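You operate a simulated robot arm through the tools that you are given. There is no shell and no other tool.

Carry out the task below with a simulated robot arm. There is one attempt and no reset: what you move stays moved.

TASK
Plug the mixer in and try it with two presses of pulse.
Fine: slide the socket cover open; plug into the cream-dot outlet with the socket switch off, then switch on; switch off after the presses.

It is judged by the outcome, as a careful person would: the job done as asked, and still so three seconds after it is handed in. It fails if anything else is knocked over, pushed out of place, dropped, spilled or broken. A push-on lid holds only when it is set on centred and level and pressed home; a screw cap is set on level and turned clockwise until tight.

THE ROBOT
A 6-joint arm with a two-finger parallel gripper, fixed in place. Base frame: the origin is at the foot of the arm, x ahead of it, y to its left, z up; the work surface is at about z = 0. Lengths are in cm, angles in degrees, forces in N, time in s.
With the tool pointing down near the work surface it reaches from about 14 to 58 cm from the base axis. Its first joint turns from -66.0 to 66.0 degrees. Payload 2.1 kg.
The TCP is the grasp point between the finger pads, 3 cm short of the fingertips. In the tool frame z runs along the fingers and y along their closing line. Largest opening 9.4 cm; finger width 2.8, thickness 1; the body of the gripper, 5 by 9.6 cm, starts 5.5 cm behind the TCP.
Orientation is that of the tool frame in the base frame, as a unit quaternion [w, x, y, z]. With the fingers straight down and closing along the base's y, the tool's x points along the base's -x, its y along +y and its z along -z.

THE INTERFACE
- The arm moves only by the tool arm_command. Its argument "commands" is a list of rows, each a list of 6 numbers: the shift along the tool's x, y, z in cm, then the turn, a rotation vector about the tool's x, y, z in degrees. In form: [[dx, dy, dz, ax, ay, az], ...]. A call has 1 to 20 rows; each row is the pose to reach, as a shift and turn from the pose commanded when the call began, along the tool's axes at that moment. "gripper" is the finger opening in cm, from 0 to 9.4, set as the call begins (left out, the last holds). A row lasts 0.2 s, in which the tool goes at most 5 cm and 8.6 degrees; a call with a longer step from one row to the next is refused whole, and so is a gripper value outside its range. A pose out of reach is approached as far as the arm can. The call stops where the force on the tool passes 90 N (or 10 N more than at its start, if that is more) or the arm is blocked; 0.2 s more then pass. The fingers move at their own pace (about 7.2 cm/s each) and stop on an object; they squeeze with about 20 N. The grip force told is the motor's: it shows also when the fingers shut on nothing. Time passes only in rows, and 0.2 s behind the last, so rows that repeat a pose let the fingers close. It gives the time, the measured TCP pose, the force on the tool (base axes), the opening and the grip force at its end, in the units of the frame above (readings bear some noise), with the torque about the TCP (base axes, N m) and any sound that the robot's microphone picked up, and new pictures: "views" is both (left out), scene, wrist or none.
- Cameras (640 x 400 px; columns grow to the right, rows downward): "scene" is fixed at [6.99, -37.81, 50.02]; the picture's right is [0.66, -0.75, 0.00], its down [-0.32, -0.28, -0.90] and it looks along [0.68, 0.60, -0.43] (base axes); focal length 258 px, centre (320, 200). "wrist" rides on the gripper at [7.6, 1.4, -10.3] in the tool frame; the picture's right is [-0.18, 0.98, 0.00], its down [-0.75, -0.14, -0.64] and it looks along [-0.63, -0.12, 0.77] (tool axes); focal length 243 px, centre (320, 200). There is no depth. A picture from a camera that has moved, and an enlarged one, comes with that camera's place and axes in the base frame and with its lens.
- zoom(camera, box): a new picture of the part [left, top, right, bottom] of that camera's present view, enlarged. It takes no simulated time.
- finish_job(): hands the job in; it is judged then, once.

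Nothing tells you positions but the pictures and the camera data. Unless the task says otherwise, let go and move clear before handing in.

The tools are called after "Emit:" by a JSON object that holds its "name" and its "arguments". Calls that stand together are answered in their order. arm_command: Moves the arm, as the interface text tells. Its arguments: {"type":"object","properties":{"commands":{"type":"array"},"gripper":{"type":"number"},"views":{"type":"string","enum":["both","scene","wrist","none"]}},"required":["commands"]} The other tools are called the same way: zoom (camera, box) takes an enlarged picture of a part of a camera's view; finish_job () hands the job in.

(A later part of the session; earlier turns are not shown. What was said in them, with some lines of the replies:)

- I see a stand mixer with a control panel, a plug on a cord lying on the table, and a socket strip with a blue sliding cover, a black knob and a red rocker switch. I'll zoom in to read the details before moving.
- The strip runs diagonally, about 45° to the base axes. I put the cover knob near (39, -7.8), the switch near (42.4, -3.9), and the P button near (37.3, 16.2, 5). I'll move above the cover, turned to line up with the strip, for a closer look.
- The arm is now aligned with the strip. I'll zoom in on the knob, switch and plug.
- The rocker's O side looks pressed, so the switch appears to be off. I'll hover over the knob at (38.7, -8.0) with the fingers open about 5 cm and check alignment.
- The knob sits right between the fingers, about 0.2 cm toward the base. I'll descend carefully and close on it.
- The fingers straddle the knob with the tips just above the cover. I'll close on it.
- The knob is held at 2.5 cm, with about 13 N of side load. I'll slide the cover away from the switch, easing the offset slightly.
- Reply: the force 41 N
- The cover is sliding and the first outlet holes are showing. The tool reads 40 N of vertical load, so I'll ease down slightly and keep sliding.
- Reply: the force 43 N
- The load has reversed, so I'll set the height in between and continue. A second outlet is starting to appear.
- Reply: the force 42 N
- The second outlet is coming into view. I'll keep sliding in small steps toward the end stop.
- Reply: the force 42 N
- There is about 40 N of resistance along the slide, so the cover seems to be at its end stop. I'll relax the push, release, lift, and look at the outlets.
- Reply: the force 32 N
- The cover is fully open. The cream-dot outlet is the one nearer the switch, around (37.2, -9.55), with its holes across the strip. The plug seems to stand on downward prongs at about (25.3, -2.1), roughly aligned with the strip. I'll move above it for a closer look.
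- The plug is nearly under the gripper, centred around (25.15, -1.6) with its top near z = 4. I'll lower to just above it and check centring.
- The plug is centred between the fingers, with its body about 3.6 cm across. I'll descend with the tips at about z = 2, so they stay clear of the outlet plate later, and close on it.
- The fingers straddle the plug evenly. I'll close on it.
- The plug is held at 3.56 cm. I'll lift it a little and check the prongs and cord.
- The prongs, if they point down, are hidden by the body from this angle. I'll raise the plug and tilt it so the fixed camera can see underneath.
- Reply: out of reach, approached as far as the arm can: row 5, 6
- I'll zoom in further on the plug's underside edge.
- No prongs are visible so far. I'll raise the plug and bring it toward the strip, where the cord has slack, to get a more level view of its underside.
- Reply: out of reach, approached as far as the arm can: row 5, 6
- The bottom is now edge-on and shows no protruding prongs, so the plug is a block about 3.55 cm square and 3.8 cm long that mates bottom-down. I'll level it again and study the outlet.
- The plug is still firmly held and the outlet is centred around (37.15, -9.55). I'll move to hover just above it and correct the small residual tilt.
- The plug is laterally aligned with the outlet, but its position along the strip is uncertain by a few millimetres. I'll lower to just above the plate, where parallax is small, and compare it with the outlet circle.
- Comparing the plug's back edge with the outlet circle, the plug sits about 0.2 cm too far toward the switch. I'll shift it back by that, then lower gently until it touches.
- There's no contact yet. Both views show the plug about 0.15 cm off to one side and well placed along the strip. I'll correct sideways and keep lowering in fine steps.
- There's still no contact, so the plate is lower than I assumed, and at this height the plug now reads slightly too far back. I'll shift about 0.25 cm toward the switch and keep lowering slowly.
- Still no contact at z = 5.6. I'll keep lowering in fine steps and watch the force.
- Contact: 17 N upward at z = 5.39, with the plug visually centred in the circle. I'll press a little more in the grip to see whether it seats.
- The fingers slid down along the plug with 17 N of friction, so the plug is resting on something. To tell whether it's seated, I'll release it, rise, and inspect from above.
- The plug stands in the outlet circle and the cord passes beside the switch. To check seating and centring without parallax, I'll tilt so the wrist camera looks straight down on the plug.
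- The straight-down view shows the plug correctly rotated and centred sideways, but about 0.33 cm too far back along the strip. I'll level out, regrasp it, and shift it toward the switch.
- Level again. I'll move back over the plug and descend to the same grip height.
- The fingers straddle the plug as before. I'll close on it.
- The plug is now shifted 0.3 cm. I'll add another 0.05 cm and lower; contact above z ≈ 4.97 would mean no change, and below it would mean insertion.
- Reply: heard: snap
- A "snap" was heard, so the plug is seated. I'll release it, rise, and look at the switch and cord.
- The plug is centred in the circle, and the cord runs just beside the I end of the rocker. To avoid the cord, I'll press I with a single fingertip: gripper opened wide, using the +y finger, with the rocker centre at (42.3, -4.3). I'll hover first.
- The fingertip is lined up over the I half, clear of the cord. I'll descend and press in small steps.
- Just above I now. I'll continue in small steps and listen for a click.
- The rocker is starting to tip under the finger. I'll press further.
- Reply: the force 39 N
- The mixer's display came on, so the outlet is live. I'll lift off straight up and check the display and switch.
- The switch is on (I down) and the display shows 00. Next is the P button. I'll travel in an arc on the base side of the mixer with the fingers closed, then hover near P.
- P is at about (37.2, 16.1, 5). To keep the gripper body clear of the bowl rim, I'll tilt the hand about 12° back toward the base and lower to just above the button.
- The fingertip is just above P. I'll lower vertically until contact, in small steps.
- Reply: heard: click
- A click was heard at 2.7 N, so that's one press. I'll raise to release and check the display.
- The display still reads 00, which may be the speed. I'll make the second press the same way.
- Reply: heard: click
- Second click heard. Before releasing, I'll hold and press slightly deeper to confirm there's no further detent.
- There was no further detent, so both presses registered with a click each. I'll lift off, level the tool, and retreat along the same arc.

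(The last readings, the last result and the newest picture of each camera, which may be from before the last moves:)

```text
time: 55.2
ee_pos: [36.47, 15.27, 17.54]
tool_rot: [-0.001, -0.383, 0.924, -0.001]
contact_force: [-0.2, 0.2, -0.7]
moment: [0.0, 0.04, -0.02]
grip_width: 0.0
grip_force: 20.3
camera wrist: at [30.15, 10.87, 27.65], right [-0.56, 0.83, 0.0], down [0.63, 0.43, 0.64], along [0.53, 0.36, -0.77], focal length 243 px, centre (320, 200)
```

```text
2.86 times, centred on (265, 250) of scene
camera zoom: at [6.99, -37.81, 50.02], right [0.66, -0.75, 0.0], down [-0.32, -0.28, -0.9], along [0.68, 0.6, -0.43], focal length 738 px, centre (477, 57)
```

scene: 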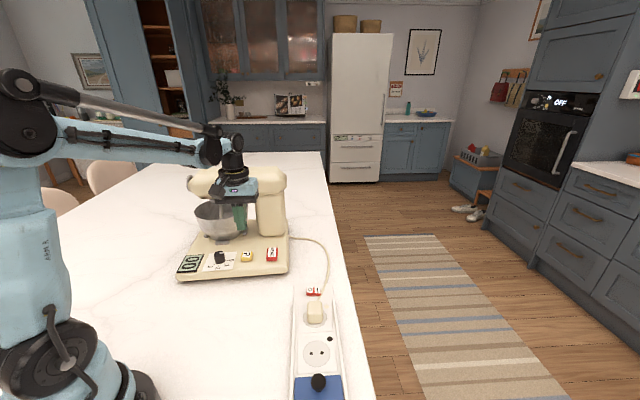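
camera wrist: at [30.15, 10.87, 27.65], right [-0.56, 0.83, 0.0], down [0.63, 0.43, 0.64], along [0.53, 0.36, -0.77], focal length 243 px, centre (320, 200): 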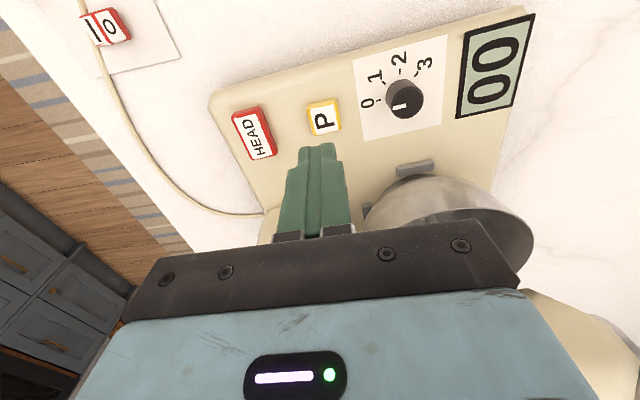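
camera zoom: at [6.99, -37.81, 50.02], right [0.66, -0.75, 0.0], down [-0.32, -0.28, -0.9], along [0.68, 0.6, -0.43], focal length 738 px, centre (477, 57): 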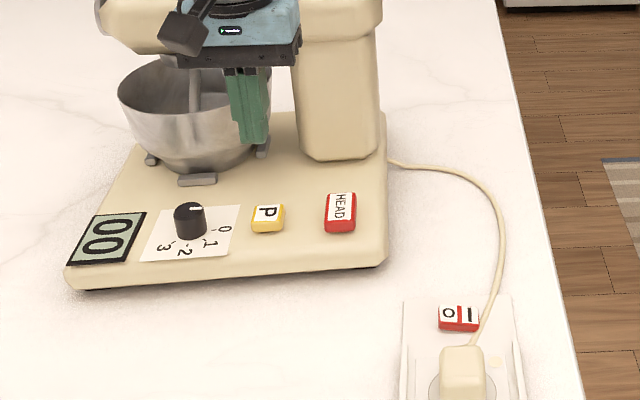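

The mixer is stationary and the display is still lit. Now I'll switch off by pressing O at about (41.6, -3.6) with the -y finger alone, gripper opened wide, approaching from the mixer side and hovering first.

Emit:
{"name": "arm_command", "arguments": {"commands": [[2.4, -3, 0, 0, 0, 0], [4.85, -6, 0, 0, 0, 0], [7.3, -9, 0, 0, 0, 0], [9.69, -12, 1.5, 0, 0, 0], [9.69, -12, 5, 0, 0, 0], [9.69, -12, 9, 0, 0, 0], [9.69, -12, 9, 0, 0, 0]], "gripper": 9}}

Emit:
{"name": "zoom", "arguments": {"camera": "wrist", "box": [140, 40, 340, 240]}}

Emit:
{"name": "zoom", "arguments": {"camera": "scene", "box": [270, 240, 350, 320]}}

```text
time: 56.8
ee_pos: [38.11, 0.07, 8.47]
tool_rot: [0.0, -0.383, 0.924, 0.0]
contact_force: [-0.4, -0.3, -0.9]
moment: [-0.02, -0.01, 0.0]
grip_width: 9.0
grip_force: 0.1
camera wrist: at [31.82, -4.26, 18.66], right [-0.56, 0.83, 0.0], down [0.63, 0.43, 0.64], along [0.53, 0.36, -0.77], focal length 243 px, centre (320, 200)
```

scene: 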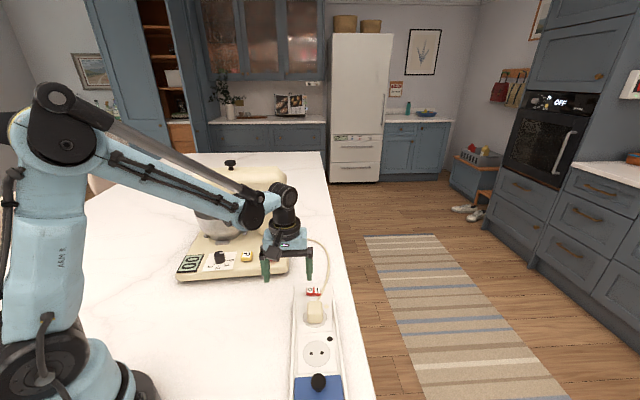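
wrist: 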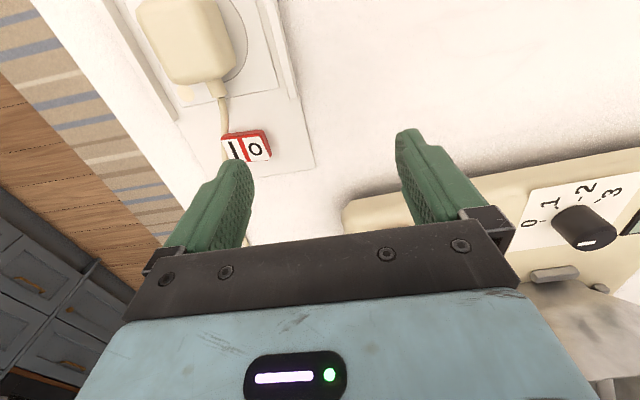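

```text
2.00 times, centred on (240, 140) of wrist
camera zoom: at [31.82, -4.26, 18.66], right [-0.56, 0.83, 0.0], down [0.63, 0.43, 0.64], along [0.53, 0.36, -0.77], focal length 485 px, centre (480, 320)
```

zoom: 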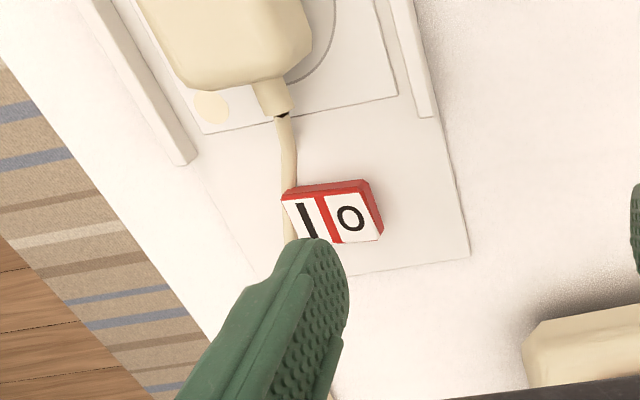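

```text
5.00 times, centred on (310, 280) of scene
camera zoom: at [6.99, -37.81, 50.02], right [0.66, -0.75, 0.0], down [-0.32, -0.28, -0.9], along [0.68, 0.6, -0.43], focal length 1291 px, centre (370, -200)
```

zoom: 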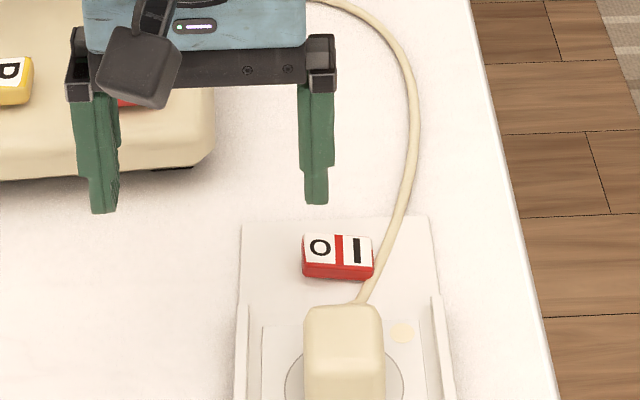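

Lined up over O. I'll descend, then press in small steps.

Emit:
{"name": "arm_command", "arguments": {"commands": [[0, 0, 1, 0, 0, 0], [0, 0, 2, 0, 0, 0], [0, 0, 2.8, 0, 0, 0], [0, 0, 3.2, 0, 0, 0], [0, 0, 3.4, 0, 0, 0]], "views": "scene"}}

Emit:
{"name": "zoom", "arguments": {"camera": "scene", "box": [270, 240, 350, 320]}}

```text
time: 58.0
ee_pos: [38.04, 0.0, 5.08]
tool_rot: [0.001, -0.382, 0.924, 0.0]
contact_force: [-0.3, -0.7, 0.8]
moment: [-0.02, 0.03, 0.0]
grip_width: 9.02
grip_force: 0.2
```

scene: 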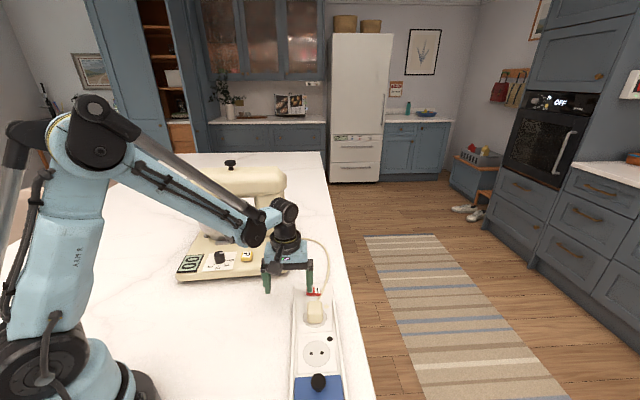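

```text
5.00 times, centred on (310, 280) of scene
camera zoom: at [6.99, -37.81, 50.02], right [0.66, -0.75, 0.0], down [-0.32, -0.28, -0.9], along [0.68, 0.6, -0.43], focal length 1291 px, centre (370, -200)
```

zoom: 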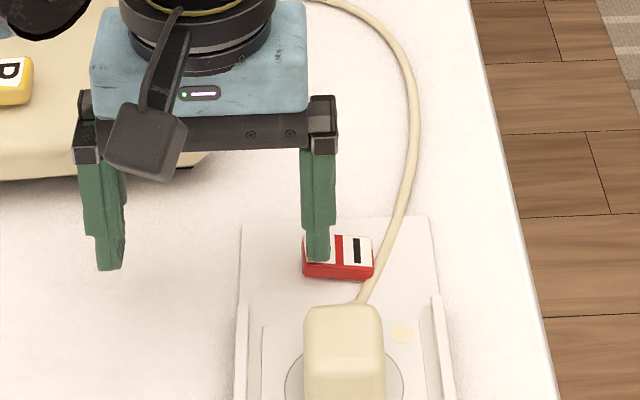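

Emit:
{"name": "arm_command", "arguments": {"commands": [[0, 0, 0.2, 0, 0, 0], [0, 0, 0.4, 0, 0, 0], [0, 0, 0.55, 0, 0, 0], [0, 0, 0.65, 0, 0, 0]], "views": "scene"}}

Emit:
{"name": "zoom", "arguments": {"camera": "scene", "box": [170, 240, 350, 320]}}

```text
time: 59.0
ee_pos: [37.98, -0.1, 4.42]
tool_rot: [0.001, -0.382, 0.924, -0.001]
contact_force: [-0.8, 0.4, 12.7]
moment: [-0.45, -0.48, -0.04]
grip_width: 8.95
grip_force: 0.0
```

scene: 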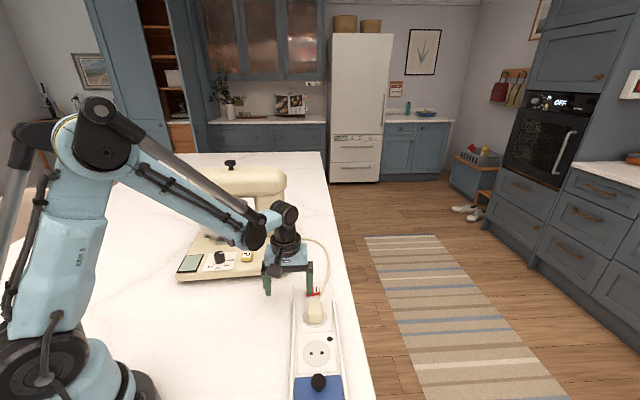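

```text
3.56 times, centred on (260, 280) of scene
camera zoom: at [6.99, -37.81, 50.03], right [0.66, -0.75, 0.0], down [-0.32, -0.28, -0.9], along [0.68, 0.6, -0.43], focal length 918 px, centre (533, -84)
```

zoom: 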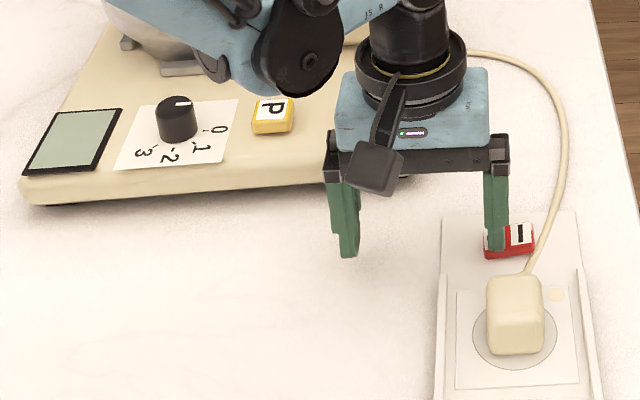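

The display is blank and the rocker has tipped to O, so power is off. I'll press a touch more to make sure it's latched, then lift clear.

Emit:
{"name": "arm_command", "arguments": {"commands": [[0, 0, 0.1, 0, 0, 0], [0, 0, 0.1, 0, 0, 0], [0, 0, -1, 0, 0, 0], [0, 0, -4, 0, 0, 0], [0, 0, -8, 0, 0, 0], [0, 0, -12, 0, 0, 0], [3, 0, -15, 0, 0, 0], [6, 0, -17, 0, 0, 0], [6, 0, -17, 0, 0, 0]]}}

Emit:
{"name": "zoom", "arguments": {"camera": "scene", "box": [280, 260, 350, 330]}}

Emit:
{"name": "zoom", "arguments": {"camera": "scene", "box": [160, 150, 360, 300]}}

Emit:
{"name": "zoom", "arguments": {"camera": "wrist", "box": [140, 0, 340, 200]}}

```text
time: 61.0
ee_pos: [33.74, -4.25, 21.69]
tool_rot: [0.0, -0.382, 0.924, 0.0]
contact_force: [-0.7, -0.2, -0.1]
moment: [-0.01, 0.0, 0.02]
grip_width: 8.99
grip_force: 0.0
camera wrist: at [27.4, -8.58, 31.81], right [-0.56, 0.83, 0.0], down [0.63, 0.43, 0.64], along [0.53, 0.36, -0.77], focal length 243 px, centre (320, 200)
```

scene: 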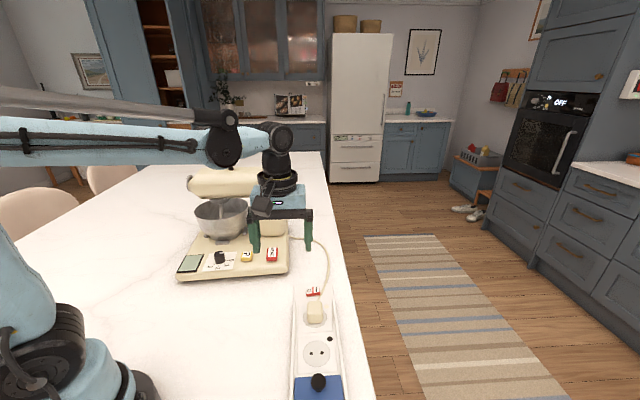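
wrist: 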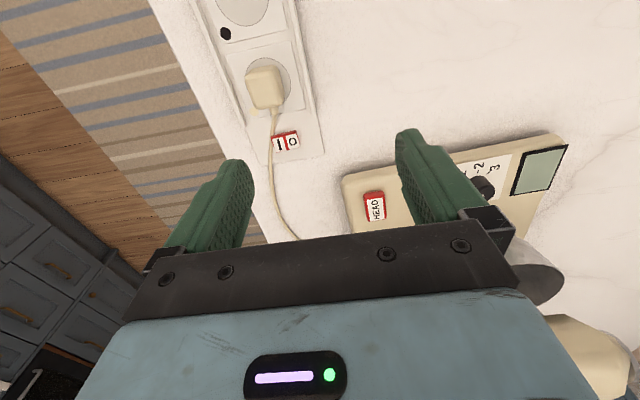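

```text
5.71 times, centred on (315, 295) of scene
camera zoom: at [6.99, -37.81, 50.02], right [0.66, -0.75, 0.0], down [-0.32, -0.28, -0.9], along [0.68, 0.6, -0.43], focal length 1476 px, centre (349, -343)
```

zoom: 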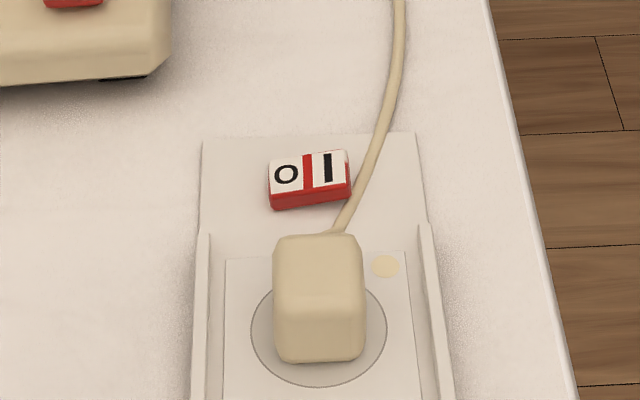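

```text
2.67 times, centred on (260, 225) of scene
camera zoom: at [6.99, -37.81, 50.02], right [0.66, -0.75, 0.0], down [-0.32, -0.28, -0.9], along [0.68, 0.6, -0.43], focal length 689 px, centre (480, 133)
```

zoom: 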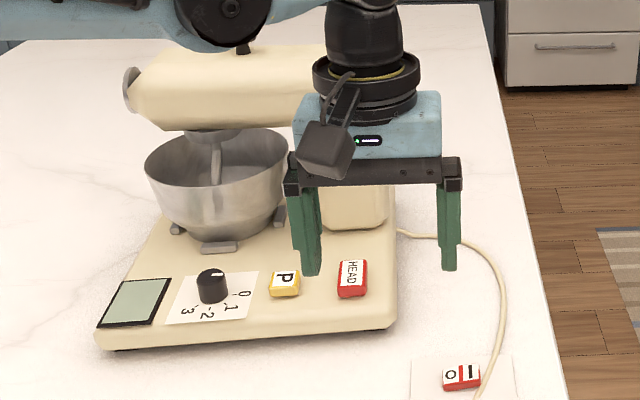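

```text
2.00 times, centred on (240, 100) of wrist
camera zoom: at [27.4, -8.58, 31.81], right [-0.56, 0.83, 0.0], down [0.63, 0.43, 0.64], along [0.53, 0.36, -0.77], focal length 485 px, centre (480, 400)
```

zoom: 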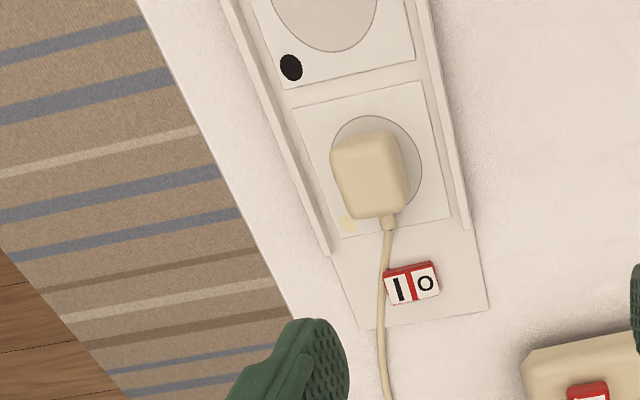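

The plug is seated in the cream-dot outlet, pulse got two presses, the switch is back at O with the display dark, and the gripper is clear. Nothing else has been disturbed, so I'm handing the job in.

Emit:
{"name": "finish_job", "arguments": {}}

```text
The job is handed in.
```

The mixer is plugged into the cream-dot outlet, pulse got its two presses, and the socket switch is off again.

- **Cover:** I slid it to what felt like its end stop and left it open.
- **Plug:** it went in with the switch off. The first try sat about 0.3 cm too far back, so I picked it up, shifted it and pressed again. It snapped home, and the later pictures show it centred in the outlet.
- **Switch on:** pressing I lit the mixer's display, which read 00.
- **Pulse:** each of the two presses gave a click. The display stayed at 00, and I couldn't see or hear the beater turn, so the clicks are the only sign the presses registered.
- **Switch off:** pressing O blanked the display, and the rocker is back where it started.

Nothing else looked moved or knocked over in the last pictures. The gripper was empty and clear when I handed in.
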